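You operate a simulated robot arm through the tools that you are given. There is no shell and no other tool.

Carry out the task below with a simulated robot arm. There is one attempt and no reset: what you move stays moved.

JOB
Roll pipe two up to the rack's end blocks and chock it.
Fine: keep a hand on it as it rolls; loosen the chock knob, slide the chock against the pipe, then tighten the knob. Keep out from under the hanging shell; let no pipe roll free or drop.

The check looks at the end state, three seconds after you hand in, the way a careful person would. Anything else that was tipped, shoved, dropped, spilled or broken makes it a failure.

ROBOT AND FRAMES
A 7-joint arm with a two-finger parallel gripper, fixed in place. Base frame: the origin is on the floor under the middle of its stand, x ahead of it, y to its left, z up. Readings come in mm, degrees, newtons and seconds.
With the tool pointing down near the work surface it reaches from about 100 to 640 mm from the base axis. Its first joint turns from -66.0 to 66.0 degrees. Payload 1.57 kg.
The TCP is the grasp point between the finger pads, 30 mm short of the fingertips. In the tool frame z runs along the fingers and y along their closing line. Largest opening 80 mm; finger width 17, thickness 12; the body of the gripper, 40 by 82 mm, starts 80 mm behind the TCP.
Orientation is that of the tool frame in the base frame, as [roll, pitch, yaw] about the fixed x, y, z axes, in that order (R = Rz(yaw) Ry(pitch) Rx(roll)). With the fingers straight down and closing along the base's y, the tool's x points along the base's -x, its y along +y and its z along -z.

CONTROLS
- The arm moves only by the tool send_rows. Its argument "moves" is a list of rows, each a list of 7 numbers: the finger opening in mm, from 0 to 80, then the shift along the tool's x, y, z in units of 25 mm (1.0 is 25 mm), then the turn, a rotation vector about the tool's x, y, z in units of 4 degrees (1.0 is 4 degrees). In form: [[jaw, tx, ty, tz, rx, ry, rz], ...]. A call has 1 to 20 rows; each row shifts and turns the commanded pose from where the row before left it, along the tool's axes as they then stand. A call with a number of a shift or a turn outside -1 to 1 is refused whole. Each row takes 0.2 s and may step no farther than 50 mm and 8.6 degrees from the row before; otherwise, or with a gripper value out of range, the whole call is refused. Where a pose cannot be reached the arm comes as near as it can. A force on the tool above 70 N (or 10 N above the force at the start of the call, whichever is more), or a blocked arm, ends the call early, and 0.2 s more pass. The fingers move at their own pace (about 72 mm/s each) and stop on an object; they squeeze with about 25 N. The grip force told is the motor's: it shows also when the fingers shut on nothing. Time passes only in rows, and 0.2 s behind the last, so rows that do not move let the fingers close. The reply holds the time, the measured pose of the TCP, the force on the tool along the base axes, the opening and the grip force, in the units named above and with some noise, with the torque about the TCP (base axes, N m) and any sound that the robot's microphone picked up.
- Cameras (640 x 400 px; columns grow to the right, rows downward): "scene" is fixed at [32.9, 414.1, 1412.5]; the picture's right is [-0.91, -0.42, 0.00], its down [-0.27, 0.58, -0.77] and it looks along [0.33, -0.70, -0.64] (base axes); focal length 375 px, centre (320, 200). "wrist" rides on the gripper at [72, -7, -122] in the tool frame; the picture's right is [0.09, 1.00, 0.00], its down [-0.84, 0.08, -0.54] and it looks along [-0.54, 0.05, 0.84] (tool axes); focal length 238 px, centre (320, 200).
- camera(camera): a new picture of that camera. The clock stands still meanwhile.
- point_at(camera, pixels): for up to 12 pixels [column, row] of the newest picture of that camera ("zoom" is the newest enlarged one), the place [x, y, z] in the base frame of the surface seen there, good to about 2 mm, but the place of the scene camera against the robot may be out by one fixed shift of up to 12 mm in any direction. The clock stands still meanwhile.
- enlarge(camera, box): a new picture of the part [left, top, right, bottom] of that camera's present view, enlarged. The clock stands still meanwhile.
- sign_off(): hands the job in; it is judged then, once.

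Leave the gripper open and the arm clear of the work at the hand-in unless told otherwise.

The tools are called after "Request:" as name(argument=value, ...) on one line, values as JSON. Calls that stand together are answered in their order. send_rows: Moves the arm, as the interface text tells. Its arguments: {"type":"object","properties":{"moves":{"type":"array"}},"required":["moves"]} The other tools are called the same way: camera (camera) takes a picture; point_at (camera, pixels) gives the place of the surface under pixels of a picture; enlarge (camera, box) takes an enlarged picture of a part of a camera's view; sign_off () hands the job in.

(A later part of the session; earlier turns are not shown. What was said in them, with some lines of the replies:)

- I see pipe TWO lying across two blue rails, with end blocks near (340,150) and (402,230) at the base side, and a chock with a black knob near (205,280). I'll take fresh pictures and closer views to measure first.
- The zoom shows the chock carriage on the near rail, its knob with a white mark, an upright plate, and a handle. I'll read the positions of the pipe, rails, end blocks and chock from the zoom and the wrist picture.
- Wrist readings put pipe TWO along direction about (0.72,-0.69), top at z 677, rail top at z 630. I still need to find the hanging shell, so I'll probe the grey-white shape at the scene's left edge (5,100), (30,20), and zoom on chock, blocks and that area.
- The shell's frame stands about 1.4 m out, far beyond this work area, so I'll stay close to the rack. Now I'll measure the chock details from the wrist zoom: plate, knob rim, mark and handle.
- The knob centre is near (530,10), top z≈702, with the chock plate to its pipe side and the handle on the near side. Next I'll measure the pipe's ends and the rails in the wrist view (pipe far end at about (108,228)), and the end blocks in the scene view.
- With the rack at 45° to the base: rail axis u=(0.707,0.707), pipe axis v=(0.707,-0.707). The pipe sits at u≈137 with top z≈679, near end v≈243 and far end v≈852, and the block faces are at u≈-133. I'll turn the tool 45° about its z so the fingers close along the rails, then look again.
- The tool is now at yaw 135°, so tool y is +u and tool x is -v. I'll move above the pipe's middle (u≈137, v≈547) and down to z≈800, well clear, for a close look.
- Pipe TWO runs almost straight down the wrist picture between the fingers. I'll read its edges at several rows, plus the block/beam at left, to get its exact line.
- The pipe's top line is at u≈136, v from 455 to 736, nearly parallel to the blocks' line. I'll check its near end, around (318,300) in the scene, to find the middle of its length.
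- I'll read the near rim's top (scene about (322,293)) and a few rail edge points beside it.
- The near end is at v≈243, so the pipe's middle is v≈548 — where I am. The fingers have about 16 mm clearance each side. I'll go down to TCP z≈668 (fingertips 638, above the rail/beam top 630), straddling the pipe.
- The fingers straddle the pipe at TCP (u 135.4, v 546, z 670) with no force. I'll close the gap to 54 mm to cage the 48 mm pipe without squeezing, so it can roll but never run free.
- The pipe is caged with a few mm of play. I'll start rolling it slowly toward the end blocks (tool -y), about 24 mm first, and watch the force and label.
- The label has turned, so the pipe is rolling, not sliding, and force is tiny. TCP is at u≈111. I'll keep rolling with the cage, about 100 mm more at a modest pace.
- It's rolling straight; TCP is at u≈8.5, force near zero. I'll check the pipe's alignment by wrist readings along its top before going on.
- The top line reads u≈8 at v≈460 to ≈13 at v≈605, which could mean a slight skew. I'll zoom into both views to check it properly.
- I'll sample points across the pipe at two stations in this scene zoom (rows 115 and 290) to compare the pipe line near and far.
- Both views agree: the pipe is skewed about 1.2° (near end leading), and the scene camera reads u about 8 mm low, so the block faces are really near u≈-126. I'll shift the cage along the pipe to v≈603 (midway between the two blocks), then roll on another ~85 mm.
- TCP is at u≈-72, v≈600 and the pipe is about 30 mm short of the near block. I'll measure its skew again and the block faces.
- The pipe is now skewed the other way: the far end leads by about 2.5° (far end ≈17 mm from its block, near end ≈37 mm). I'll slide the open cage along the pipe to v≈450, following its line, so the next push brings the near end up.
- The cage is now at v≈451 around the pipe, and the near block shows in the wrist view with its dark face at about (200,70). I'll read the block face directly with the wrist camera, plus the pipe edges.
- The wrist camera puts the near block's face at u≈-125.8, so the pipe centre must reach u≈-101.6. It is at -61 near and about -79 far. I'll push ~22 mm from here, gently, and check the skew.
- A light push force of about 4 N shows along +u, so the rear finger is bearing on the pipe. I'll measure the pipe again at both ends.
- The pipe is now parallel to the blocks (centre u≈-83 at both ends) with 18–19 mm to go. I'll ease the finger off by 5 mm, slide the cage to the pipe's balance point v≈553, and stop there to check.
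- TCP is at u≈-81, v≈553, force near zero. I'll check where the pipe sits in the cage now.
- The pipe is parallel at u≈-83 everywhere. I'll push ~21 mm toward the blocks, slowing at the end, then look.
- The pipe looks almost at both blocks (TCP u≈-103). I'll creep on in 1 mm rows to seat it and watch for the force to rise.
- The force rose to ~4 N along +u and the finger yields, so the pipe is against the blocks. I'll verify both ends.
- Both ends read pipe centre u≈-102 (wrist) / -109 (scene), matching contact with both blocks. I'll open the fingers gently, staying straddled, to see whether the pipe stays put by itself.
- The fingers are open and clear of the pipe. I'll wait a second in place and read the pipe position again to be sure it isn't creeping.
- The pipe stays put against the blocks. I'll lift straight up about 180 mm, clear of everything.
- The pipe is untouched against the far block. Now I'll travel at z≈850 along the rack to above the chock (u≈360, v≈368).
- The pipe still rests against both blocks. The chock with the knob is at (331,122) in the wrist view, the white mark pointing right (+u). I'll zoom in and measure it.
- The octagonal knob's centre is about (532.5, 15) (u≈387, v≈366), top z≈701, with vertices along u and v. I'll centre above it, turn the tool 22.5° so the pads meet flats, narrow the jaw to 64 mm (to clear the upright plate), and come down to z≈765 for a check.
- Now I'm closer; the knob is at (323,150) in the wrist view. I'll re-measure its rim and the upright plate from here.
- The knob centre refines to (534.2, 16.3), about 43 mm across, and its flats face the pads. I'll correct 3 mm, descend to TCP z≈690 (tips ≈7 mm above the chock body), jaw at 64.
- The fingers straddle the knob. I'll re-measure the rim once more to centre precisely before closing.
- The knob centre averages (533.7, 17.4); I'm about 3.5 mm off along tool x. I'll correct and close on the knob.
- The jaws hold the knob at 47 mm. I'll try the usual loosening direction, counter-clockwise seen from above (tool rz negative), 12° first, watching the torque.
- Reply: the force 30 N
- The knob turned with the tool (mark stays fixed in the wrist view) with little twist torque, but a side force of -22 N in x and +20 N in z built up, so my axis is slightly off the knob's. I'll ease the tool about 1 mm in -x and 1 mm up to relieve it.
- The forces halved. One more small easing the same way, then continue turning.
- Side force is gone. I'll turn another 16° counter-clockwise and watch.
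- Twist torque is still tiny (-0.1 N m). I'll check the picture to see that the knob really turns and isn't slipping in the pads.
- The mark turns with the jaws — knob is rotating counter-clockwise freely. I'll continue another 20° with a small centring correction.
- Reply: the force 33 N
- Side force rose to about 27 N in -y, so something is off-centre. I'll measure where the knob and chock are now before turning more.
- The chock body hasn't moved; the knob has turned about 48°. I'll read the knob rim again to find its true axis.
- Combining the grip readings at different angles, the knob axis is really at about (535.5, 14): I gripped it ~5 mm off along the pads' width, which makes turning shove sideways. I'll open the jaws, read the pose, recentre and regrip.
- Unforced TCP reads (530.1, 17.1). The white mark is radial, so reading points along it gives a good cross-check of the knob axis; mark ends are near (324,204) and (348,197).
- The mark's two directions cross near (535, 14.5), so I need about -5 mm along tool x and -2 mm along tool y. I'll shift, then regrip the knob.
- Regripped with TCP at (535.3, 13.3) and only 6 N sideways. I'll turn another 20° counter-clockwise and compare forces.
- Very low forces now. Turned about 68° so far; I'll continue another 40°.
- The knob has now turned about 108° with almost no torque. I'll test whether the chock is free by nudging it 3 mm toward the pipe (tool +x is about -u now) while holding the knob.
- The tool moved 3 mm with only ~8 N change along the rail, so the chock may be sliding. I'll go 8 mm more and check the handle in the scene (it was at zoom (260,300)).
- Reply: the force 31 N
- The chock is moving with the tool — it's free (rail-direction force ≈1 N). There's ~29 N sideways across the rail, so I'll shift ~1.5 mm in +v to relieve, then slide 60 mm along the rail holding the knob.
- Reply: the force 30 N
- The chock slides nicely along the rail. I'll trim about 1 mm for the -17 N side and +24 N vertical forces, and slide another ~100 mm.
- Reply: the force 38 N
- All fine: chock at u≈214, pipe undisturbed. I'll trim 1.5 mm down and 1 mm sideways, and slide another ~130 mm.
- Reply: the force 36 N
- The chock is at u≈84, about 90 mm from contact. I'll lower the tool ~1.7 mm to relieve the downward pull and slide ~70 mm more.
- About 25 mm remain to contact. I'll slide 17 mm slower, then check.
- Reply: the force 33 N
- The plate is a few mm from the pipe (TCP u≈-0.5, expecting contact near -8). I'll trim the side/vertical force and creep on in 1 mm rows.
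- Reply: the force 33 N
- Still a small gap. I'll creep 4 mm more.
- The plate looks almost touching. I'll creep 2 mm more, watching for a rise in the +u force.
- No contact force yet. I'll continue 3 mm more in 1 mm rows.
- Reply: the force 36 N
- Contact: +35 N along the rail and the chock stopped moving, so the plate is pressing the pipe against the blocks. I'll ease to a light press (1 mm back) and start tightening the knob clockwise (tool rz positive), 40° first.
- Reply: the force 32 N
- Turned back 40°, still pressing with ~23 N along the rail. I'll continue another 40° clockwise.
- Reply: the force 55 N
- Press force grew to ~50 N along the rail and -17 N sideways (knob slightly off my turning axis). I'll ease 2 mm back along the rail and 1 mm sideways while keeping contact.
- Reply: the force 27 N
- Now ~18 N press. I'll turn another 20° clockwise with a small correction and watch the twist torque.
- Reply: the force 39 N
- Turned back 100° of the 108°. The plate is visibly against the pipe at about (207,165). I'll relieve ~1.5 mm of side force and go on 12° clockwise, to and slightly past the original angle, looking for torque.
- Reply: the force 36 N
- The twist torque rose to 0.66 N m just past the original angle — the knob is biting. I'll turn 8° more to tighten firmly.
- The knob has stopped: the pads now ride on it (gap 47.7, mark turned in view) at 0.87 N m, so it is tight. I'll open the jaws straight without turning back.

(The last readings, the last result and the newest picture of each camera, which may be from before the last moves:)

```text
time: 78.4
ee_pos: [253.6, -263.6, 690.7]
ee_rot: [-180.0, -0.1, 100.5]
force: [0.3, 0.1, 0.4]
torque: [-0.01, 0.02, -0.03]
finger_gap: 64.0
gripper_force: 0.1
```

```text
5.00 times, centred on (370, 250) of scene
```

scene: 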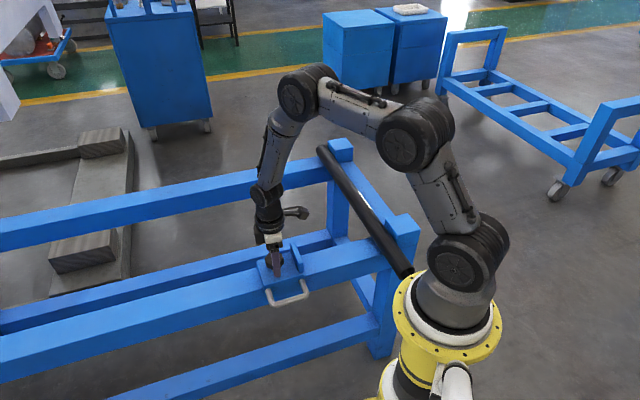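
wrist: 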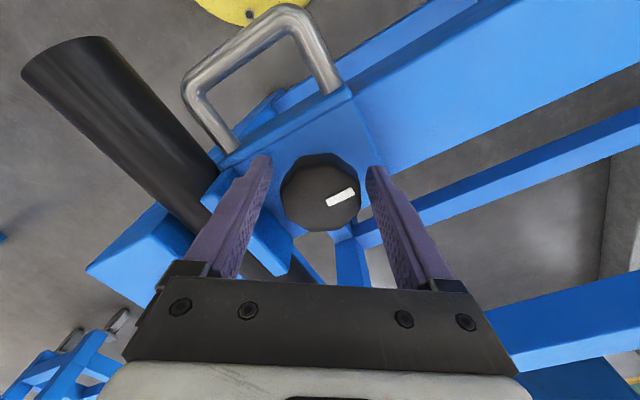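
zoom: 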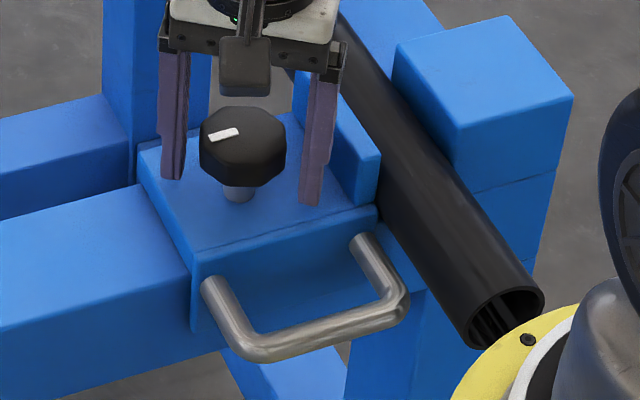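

The jaws are clear. The mark again points along the rail as at the start. I'll read its direction, and check the plate-to-pipe contact and pipe position.

Request:
enlarge(camera="wrist", box=[180, 100, 380, 260])

Request:
point_at(camera="wrist", pixels=[[329, 201], [334, 199], [341, 196], [347, 194], [352, 192], [209, 190], [220, 178], [200, 200], [150, 80], [190, 150], [100, 60], [290, 255]])

```text
2.50 times, centred on (280, 180) of wrist
```

zoom: 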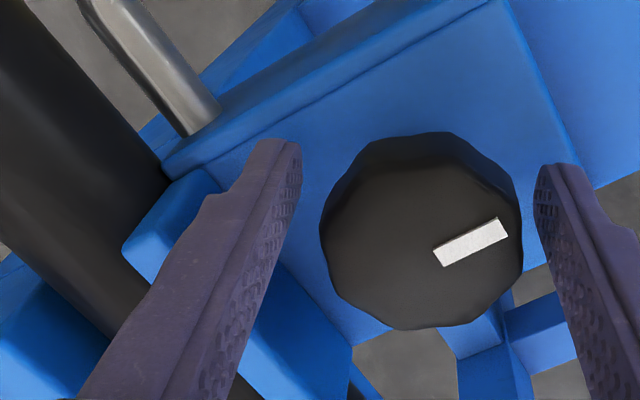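

```text
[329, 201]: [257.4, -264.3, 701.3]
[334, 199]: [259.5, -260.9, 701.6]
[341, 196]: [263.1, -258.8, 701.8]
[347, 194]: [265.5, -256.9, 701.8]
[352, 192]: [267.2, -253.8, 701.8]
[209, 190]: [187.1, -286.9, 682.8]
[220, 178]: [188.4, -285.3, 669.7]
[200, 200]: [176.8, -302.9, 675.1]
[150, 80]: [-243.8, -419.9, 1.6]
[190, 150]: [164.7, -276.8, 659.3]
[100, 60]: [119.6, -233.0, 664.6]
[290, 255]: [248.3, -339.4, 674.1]
```

The mark points at ~46°, i.e. back at (or slightly past) its tight position, and the pipe reads u≈-102.5 with the plate face at about -78.5 — touching. To be sure it's tight, I'll recentre (−4 mm along tool x), realign the pads with the flats (8° back, jaws open), and regrip for a final check turn.

Request:
send_rows(moves=[[64, -0.08, 0.005, 0, 0, 0, 0], [64, -0.08, 0.005, 0, 0, 0, 0], [64, 0, 0, 0, 0, 0, -1], [64, 0, 0, 0, 0, 0, -1], [64, 0, 0, 0, 0, 0, 0]])

Request:
enlarge(camera="wrist", box=[260, 140, 380, 250])

```text
time: 79.6
ee_pos: [254.0, -269.5, 691.3]
ee_rot: [180.0, 0.0, 108.5]
force: [-0.3, -0.6, -0.7]
torque: [0.02, 0.02, 0.0]
finger_gap: 64.0
gripper_force: 0.1
```

```text
3.64 times, centred on (320, 195) of wrist
```

zoom: 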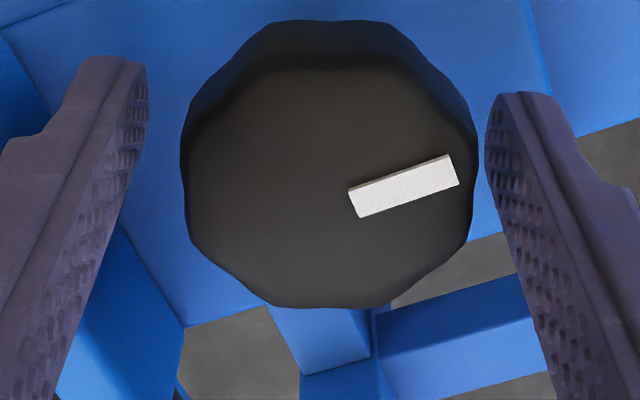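

In this view the mark sits at the same 17° as when the pads were square on the flats, so the knob is ~4° tighter than at the start. I'll close and apply a final clockwise twist to confirm it's solid.

Request:
send_rows(moves=[[64, 0.02, 0.04, 0, 0, 0, 0], [56, 0, 0, 0, 0, 0, 0], [48, 0, 0, 0, 0, 0, 0], [40, 0, 0, 0, 0, 0, 0], [30, 0, 0, 0, 0, 0, 0], [30, 0, 0, 0, 0, 0, 0], [30, 0, 0, 0, 0, 0, 0.5], [30, 0, 0, 0, 0, 0, 0.5], [30, 0, 0, 0, 0, 0, 0]])

```text
time: 81.6
ee_pos: [255.2, -269.7, 690.4]
ee_rot: [-179.9, 0.1, 104.6]
force: [5.4, 10.4, 17.5]
torque: [0.15, 0.19, 1.21]
finger_gap: 47.1
gripper_force: 44.9
```

It resists with 1.21 N m, i.e. firmly tight. One more small 2° twist for good measure, then release.

Request:
send_rows(moves=[[30, 0, 0, 0, 0, 0, 0.5], [30, 0, 0, 0, 0, 0, 0]])

Request:
enlarge(camera="wrist", box=[260, 140, 380, 250])

```text
time: 82.2
ee_pos: [255.9, -270.1, 690.4]
ee_rot: [179.9, 0.1, 102.3]
force: [4.4, 0.3, 10.6]
torque: [-0.23, 0.42, 0.97]
finger_gap: 47.5
gripper_force: 44.9
```

```text
3.64 times, centred on (320, 195) of wrist
```

zoom: 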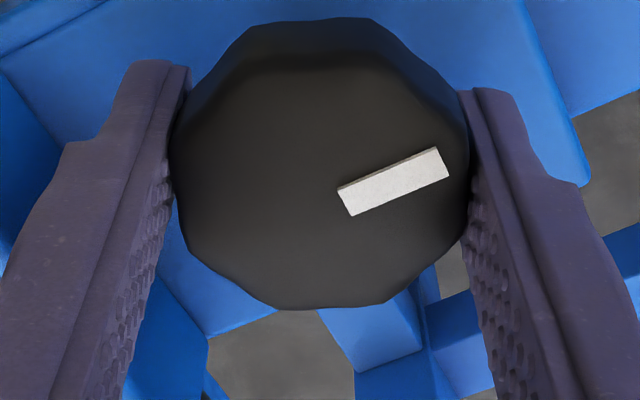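

The pads slip round the knob at its stop: it's tight. I'll open straight out and lift clear.

Request:
send_rows(moves=[[48, 0, 0, 0, 0, 0, 0], [54, 0, 0, 0, 0, 0, 0], [62, 0, 0, 0, 0, 0, 0], [64, 0, 0, 0, 0, 0, 0], [64, 0, 0, -0.4, 0, 0, 0], [64, 0, 0, -0.8, 0, 0, 0], [64, 0, 0, -1, 0, 0, 0], [64, 0, 0, -1, 0, 0, 0], [64, 0, 0, -1, 0, 0, 0], [64, 0, 0, -1, 0, 0, 0], [70, 0, 0, -1, 0, 0, 0], [80, 0, 0, -0.6, 0, 0, 0]])

Request:
camera(camera="wrist")

Request:
camera(camera="scene")

```text
time: 84.8
ee_pos: [254.2, -268.5, 858.8]
ee_rot: [180.0, 0.0, 102.5]
force: [0.6, -0.4, -0.5]
torque: [-0.03, 0.0, -0.01]
finger_gap: 80.0
gripper_force: 0.0
```

```text
taken
```

wrist: 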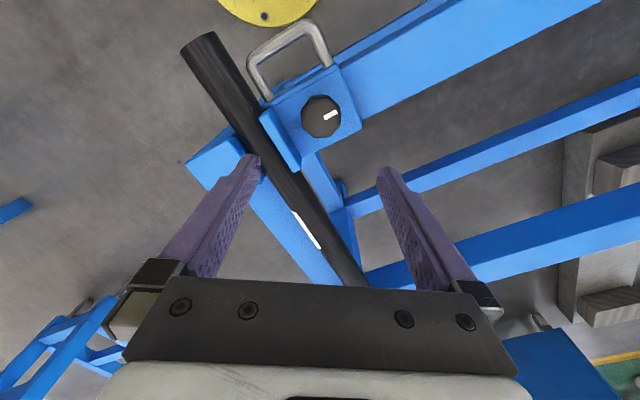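

```text
taken
```

scene: 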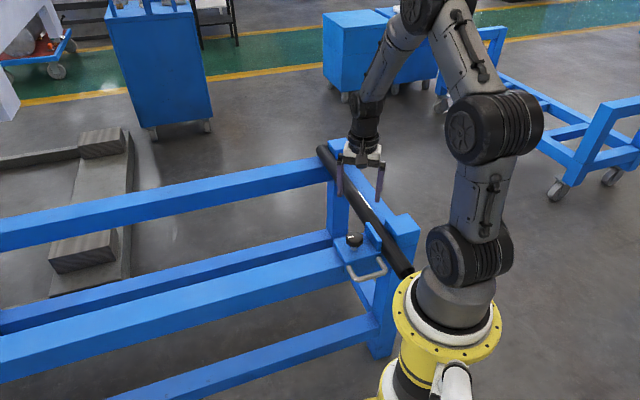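

I'm clear above. I'll zoom in to verify plate-on-pipe contact and that both pipe ends touch their blocks.

Request:
enlarge(camera="wrist", box=[180, 20, 380, 180])

Request:
enlarge(camera="scene", box=[310, 130, 430, 290])

Request:
point_at(camera="zoom", pixels=[[273, 250], [277, 250], [230, 180], [90, 90], [58, 60], [70, 60], [220, 255], [300, 305], [205, 235], [320, 70], [330, 60]])

```text
2.50 times, centred on (280, 100) of wrist
```

zoom: 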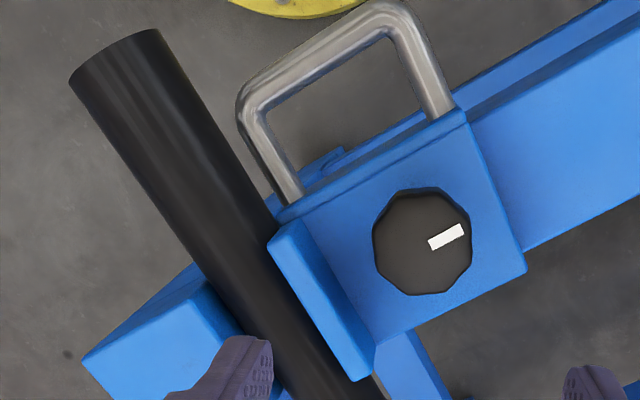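

```text
2.50 times, centred on (370, 210) of scene
```

zoom: 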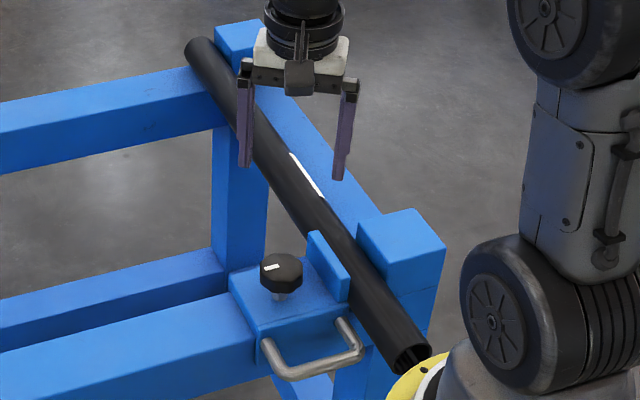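

```text
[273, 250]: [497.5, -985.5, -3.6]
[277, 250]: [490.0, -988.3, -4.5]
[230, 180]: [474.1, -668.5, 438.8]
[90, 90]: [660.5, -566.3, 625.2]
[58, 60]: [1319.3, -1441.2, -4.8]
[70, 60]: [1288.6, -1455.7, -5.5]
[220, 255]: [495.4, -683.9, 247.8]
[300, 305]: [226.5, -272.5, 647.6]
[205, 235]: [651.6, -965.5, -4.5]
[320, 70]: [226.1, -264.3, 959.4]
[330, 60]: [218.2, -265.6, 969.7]
```

The chock plate sits flush on the pipe. I'll move the arm back toward its start pose, away from the work, then do a final check of the whole scene.

Request:
send_rows(moves=[[80, 0, 0, -0.8, 0, 0, 0], [80, 0.594, 0.72, -0.3, 0, 0, 0], [80, 0.594, 0.72, -0.3, 0, 0, 0], [80, 0.594, 0.72, -0.3, 0, 0, 0], [80, 0.594, 0.72, -0.3, 0, 0, 0], [80, 0.594, 0.72, -0.3, 0, 0, 0], [80, 0.594, 0.72, -0.3, 0, 0, 0], [80, 0.594, 0.72, -0.3, 0, 0, 0], [80, 0.594, 0.72, -0.3, 0, 0, 0], [80, 0.594, 0.72, -0.3, 0, 0, 0], [80, 0.594, 0.72, -0.3, 0, 0, 0], [80, 0, 0, 0, 0, 0, 0]])

Request:
camera(camera="scene")

Request:
enlarge(camera="scene", box=[300, 120, 430, 290])

```text
time: 87.4
ee_pos: [400.9, -86.4, 955.2]
ee_rot: [179.9, 0.0, 102.5]
force: [-0.6, -0.8, -0.8]
torque: [0.01, -0.03, 0.05]
finger_gap: 80.1
gripper_force: 0.1
```

```text
taken
```

scene: 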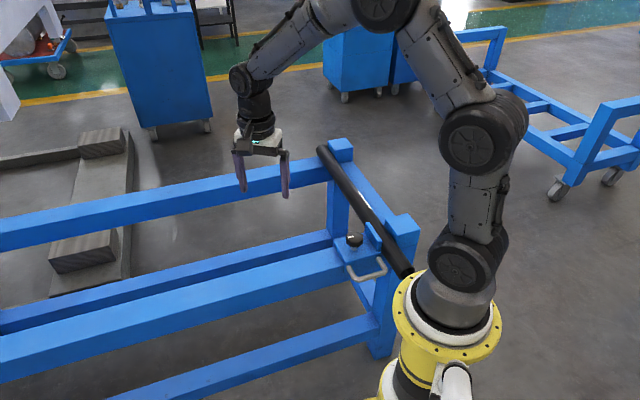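

```text
2.35 times, centred on (365, 205) of scene
```

zoom: 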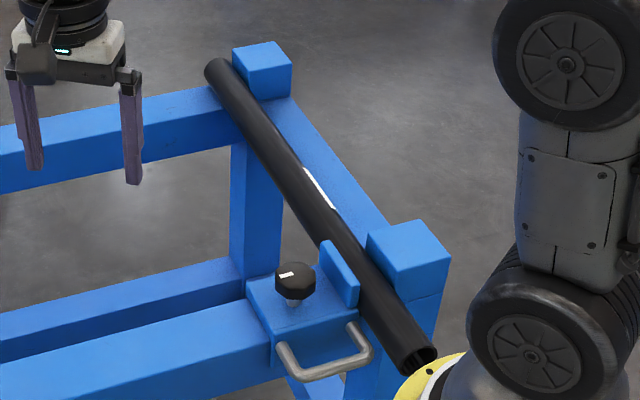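

Now the whole pipe is visible. I'll read pipe points near the far block (row ~100) and near block (row ~275), plus both block faces, to confirm both ends touch.

Request:
point_at(camera="zoom", pixels=[[219, 100], [222, 100], [227, 100], [232, 100], [238, 100], [368, 300], [374, 300], [381, 300], [240, 70], [375, 240], [380, 262], [350, 285]])

```text
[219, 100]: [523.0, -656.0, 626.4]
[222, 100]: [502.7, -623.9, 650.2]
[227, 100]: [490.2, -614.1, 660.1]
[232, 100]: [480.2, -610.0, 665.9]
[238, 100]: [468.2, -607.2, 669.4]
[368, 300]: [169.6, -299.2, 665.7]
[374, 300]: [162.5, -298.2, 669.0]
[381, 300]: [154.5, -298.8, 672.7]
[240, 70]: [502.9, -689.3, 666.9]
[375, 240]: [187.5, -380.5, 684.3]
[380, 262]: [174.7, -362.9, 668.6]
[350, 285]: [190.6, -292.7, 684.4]
```

Both ends read pipe centre u≈-109.3 in the scene frame, matching contact with the block faces (-133.4 plus the 24 mm radius). The chock is against the pipe, the knob is tight, the jaws are open and the arm is clear. I'm handing in.

Request:
sign_off()

```text
The job is handed in.
```

Pipe two is up against both end blocks, with the chock pressed against it and its knob tightened. I've handed the job in, but I don't have the check's result.

- **Rolling:** I kept the pipe between the open fingers the whole way, so it never rolled free. It drifted out of line twice, by up to about 2.5°, and I straightened it by pushing from a different point along its length. The final readings put both ends against their blocks, to within the roughly 2 mm the cameras can measure.
- **Chock:** I turned the knob about 108° counter-clockwise to free it, then slid the chock about 400 mm along the rail by the knob. It met the pipe with about 35 N.
- **Knob:** It is now about 4° tighter than it was at the start. It resisted up to 1.2 N m, and then the fingers began to slip around it. I did not test separately that the chock is locked by pushing on it.
- **Everything else:** I saw nothing tipped, dropped or moved. The hanging shell stands about 1.4 m out, beyond where the arm worked. The gripper is open and the arm is back near its starting position.
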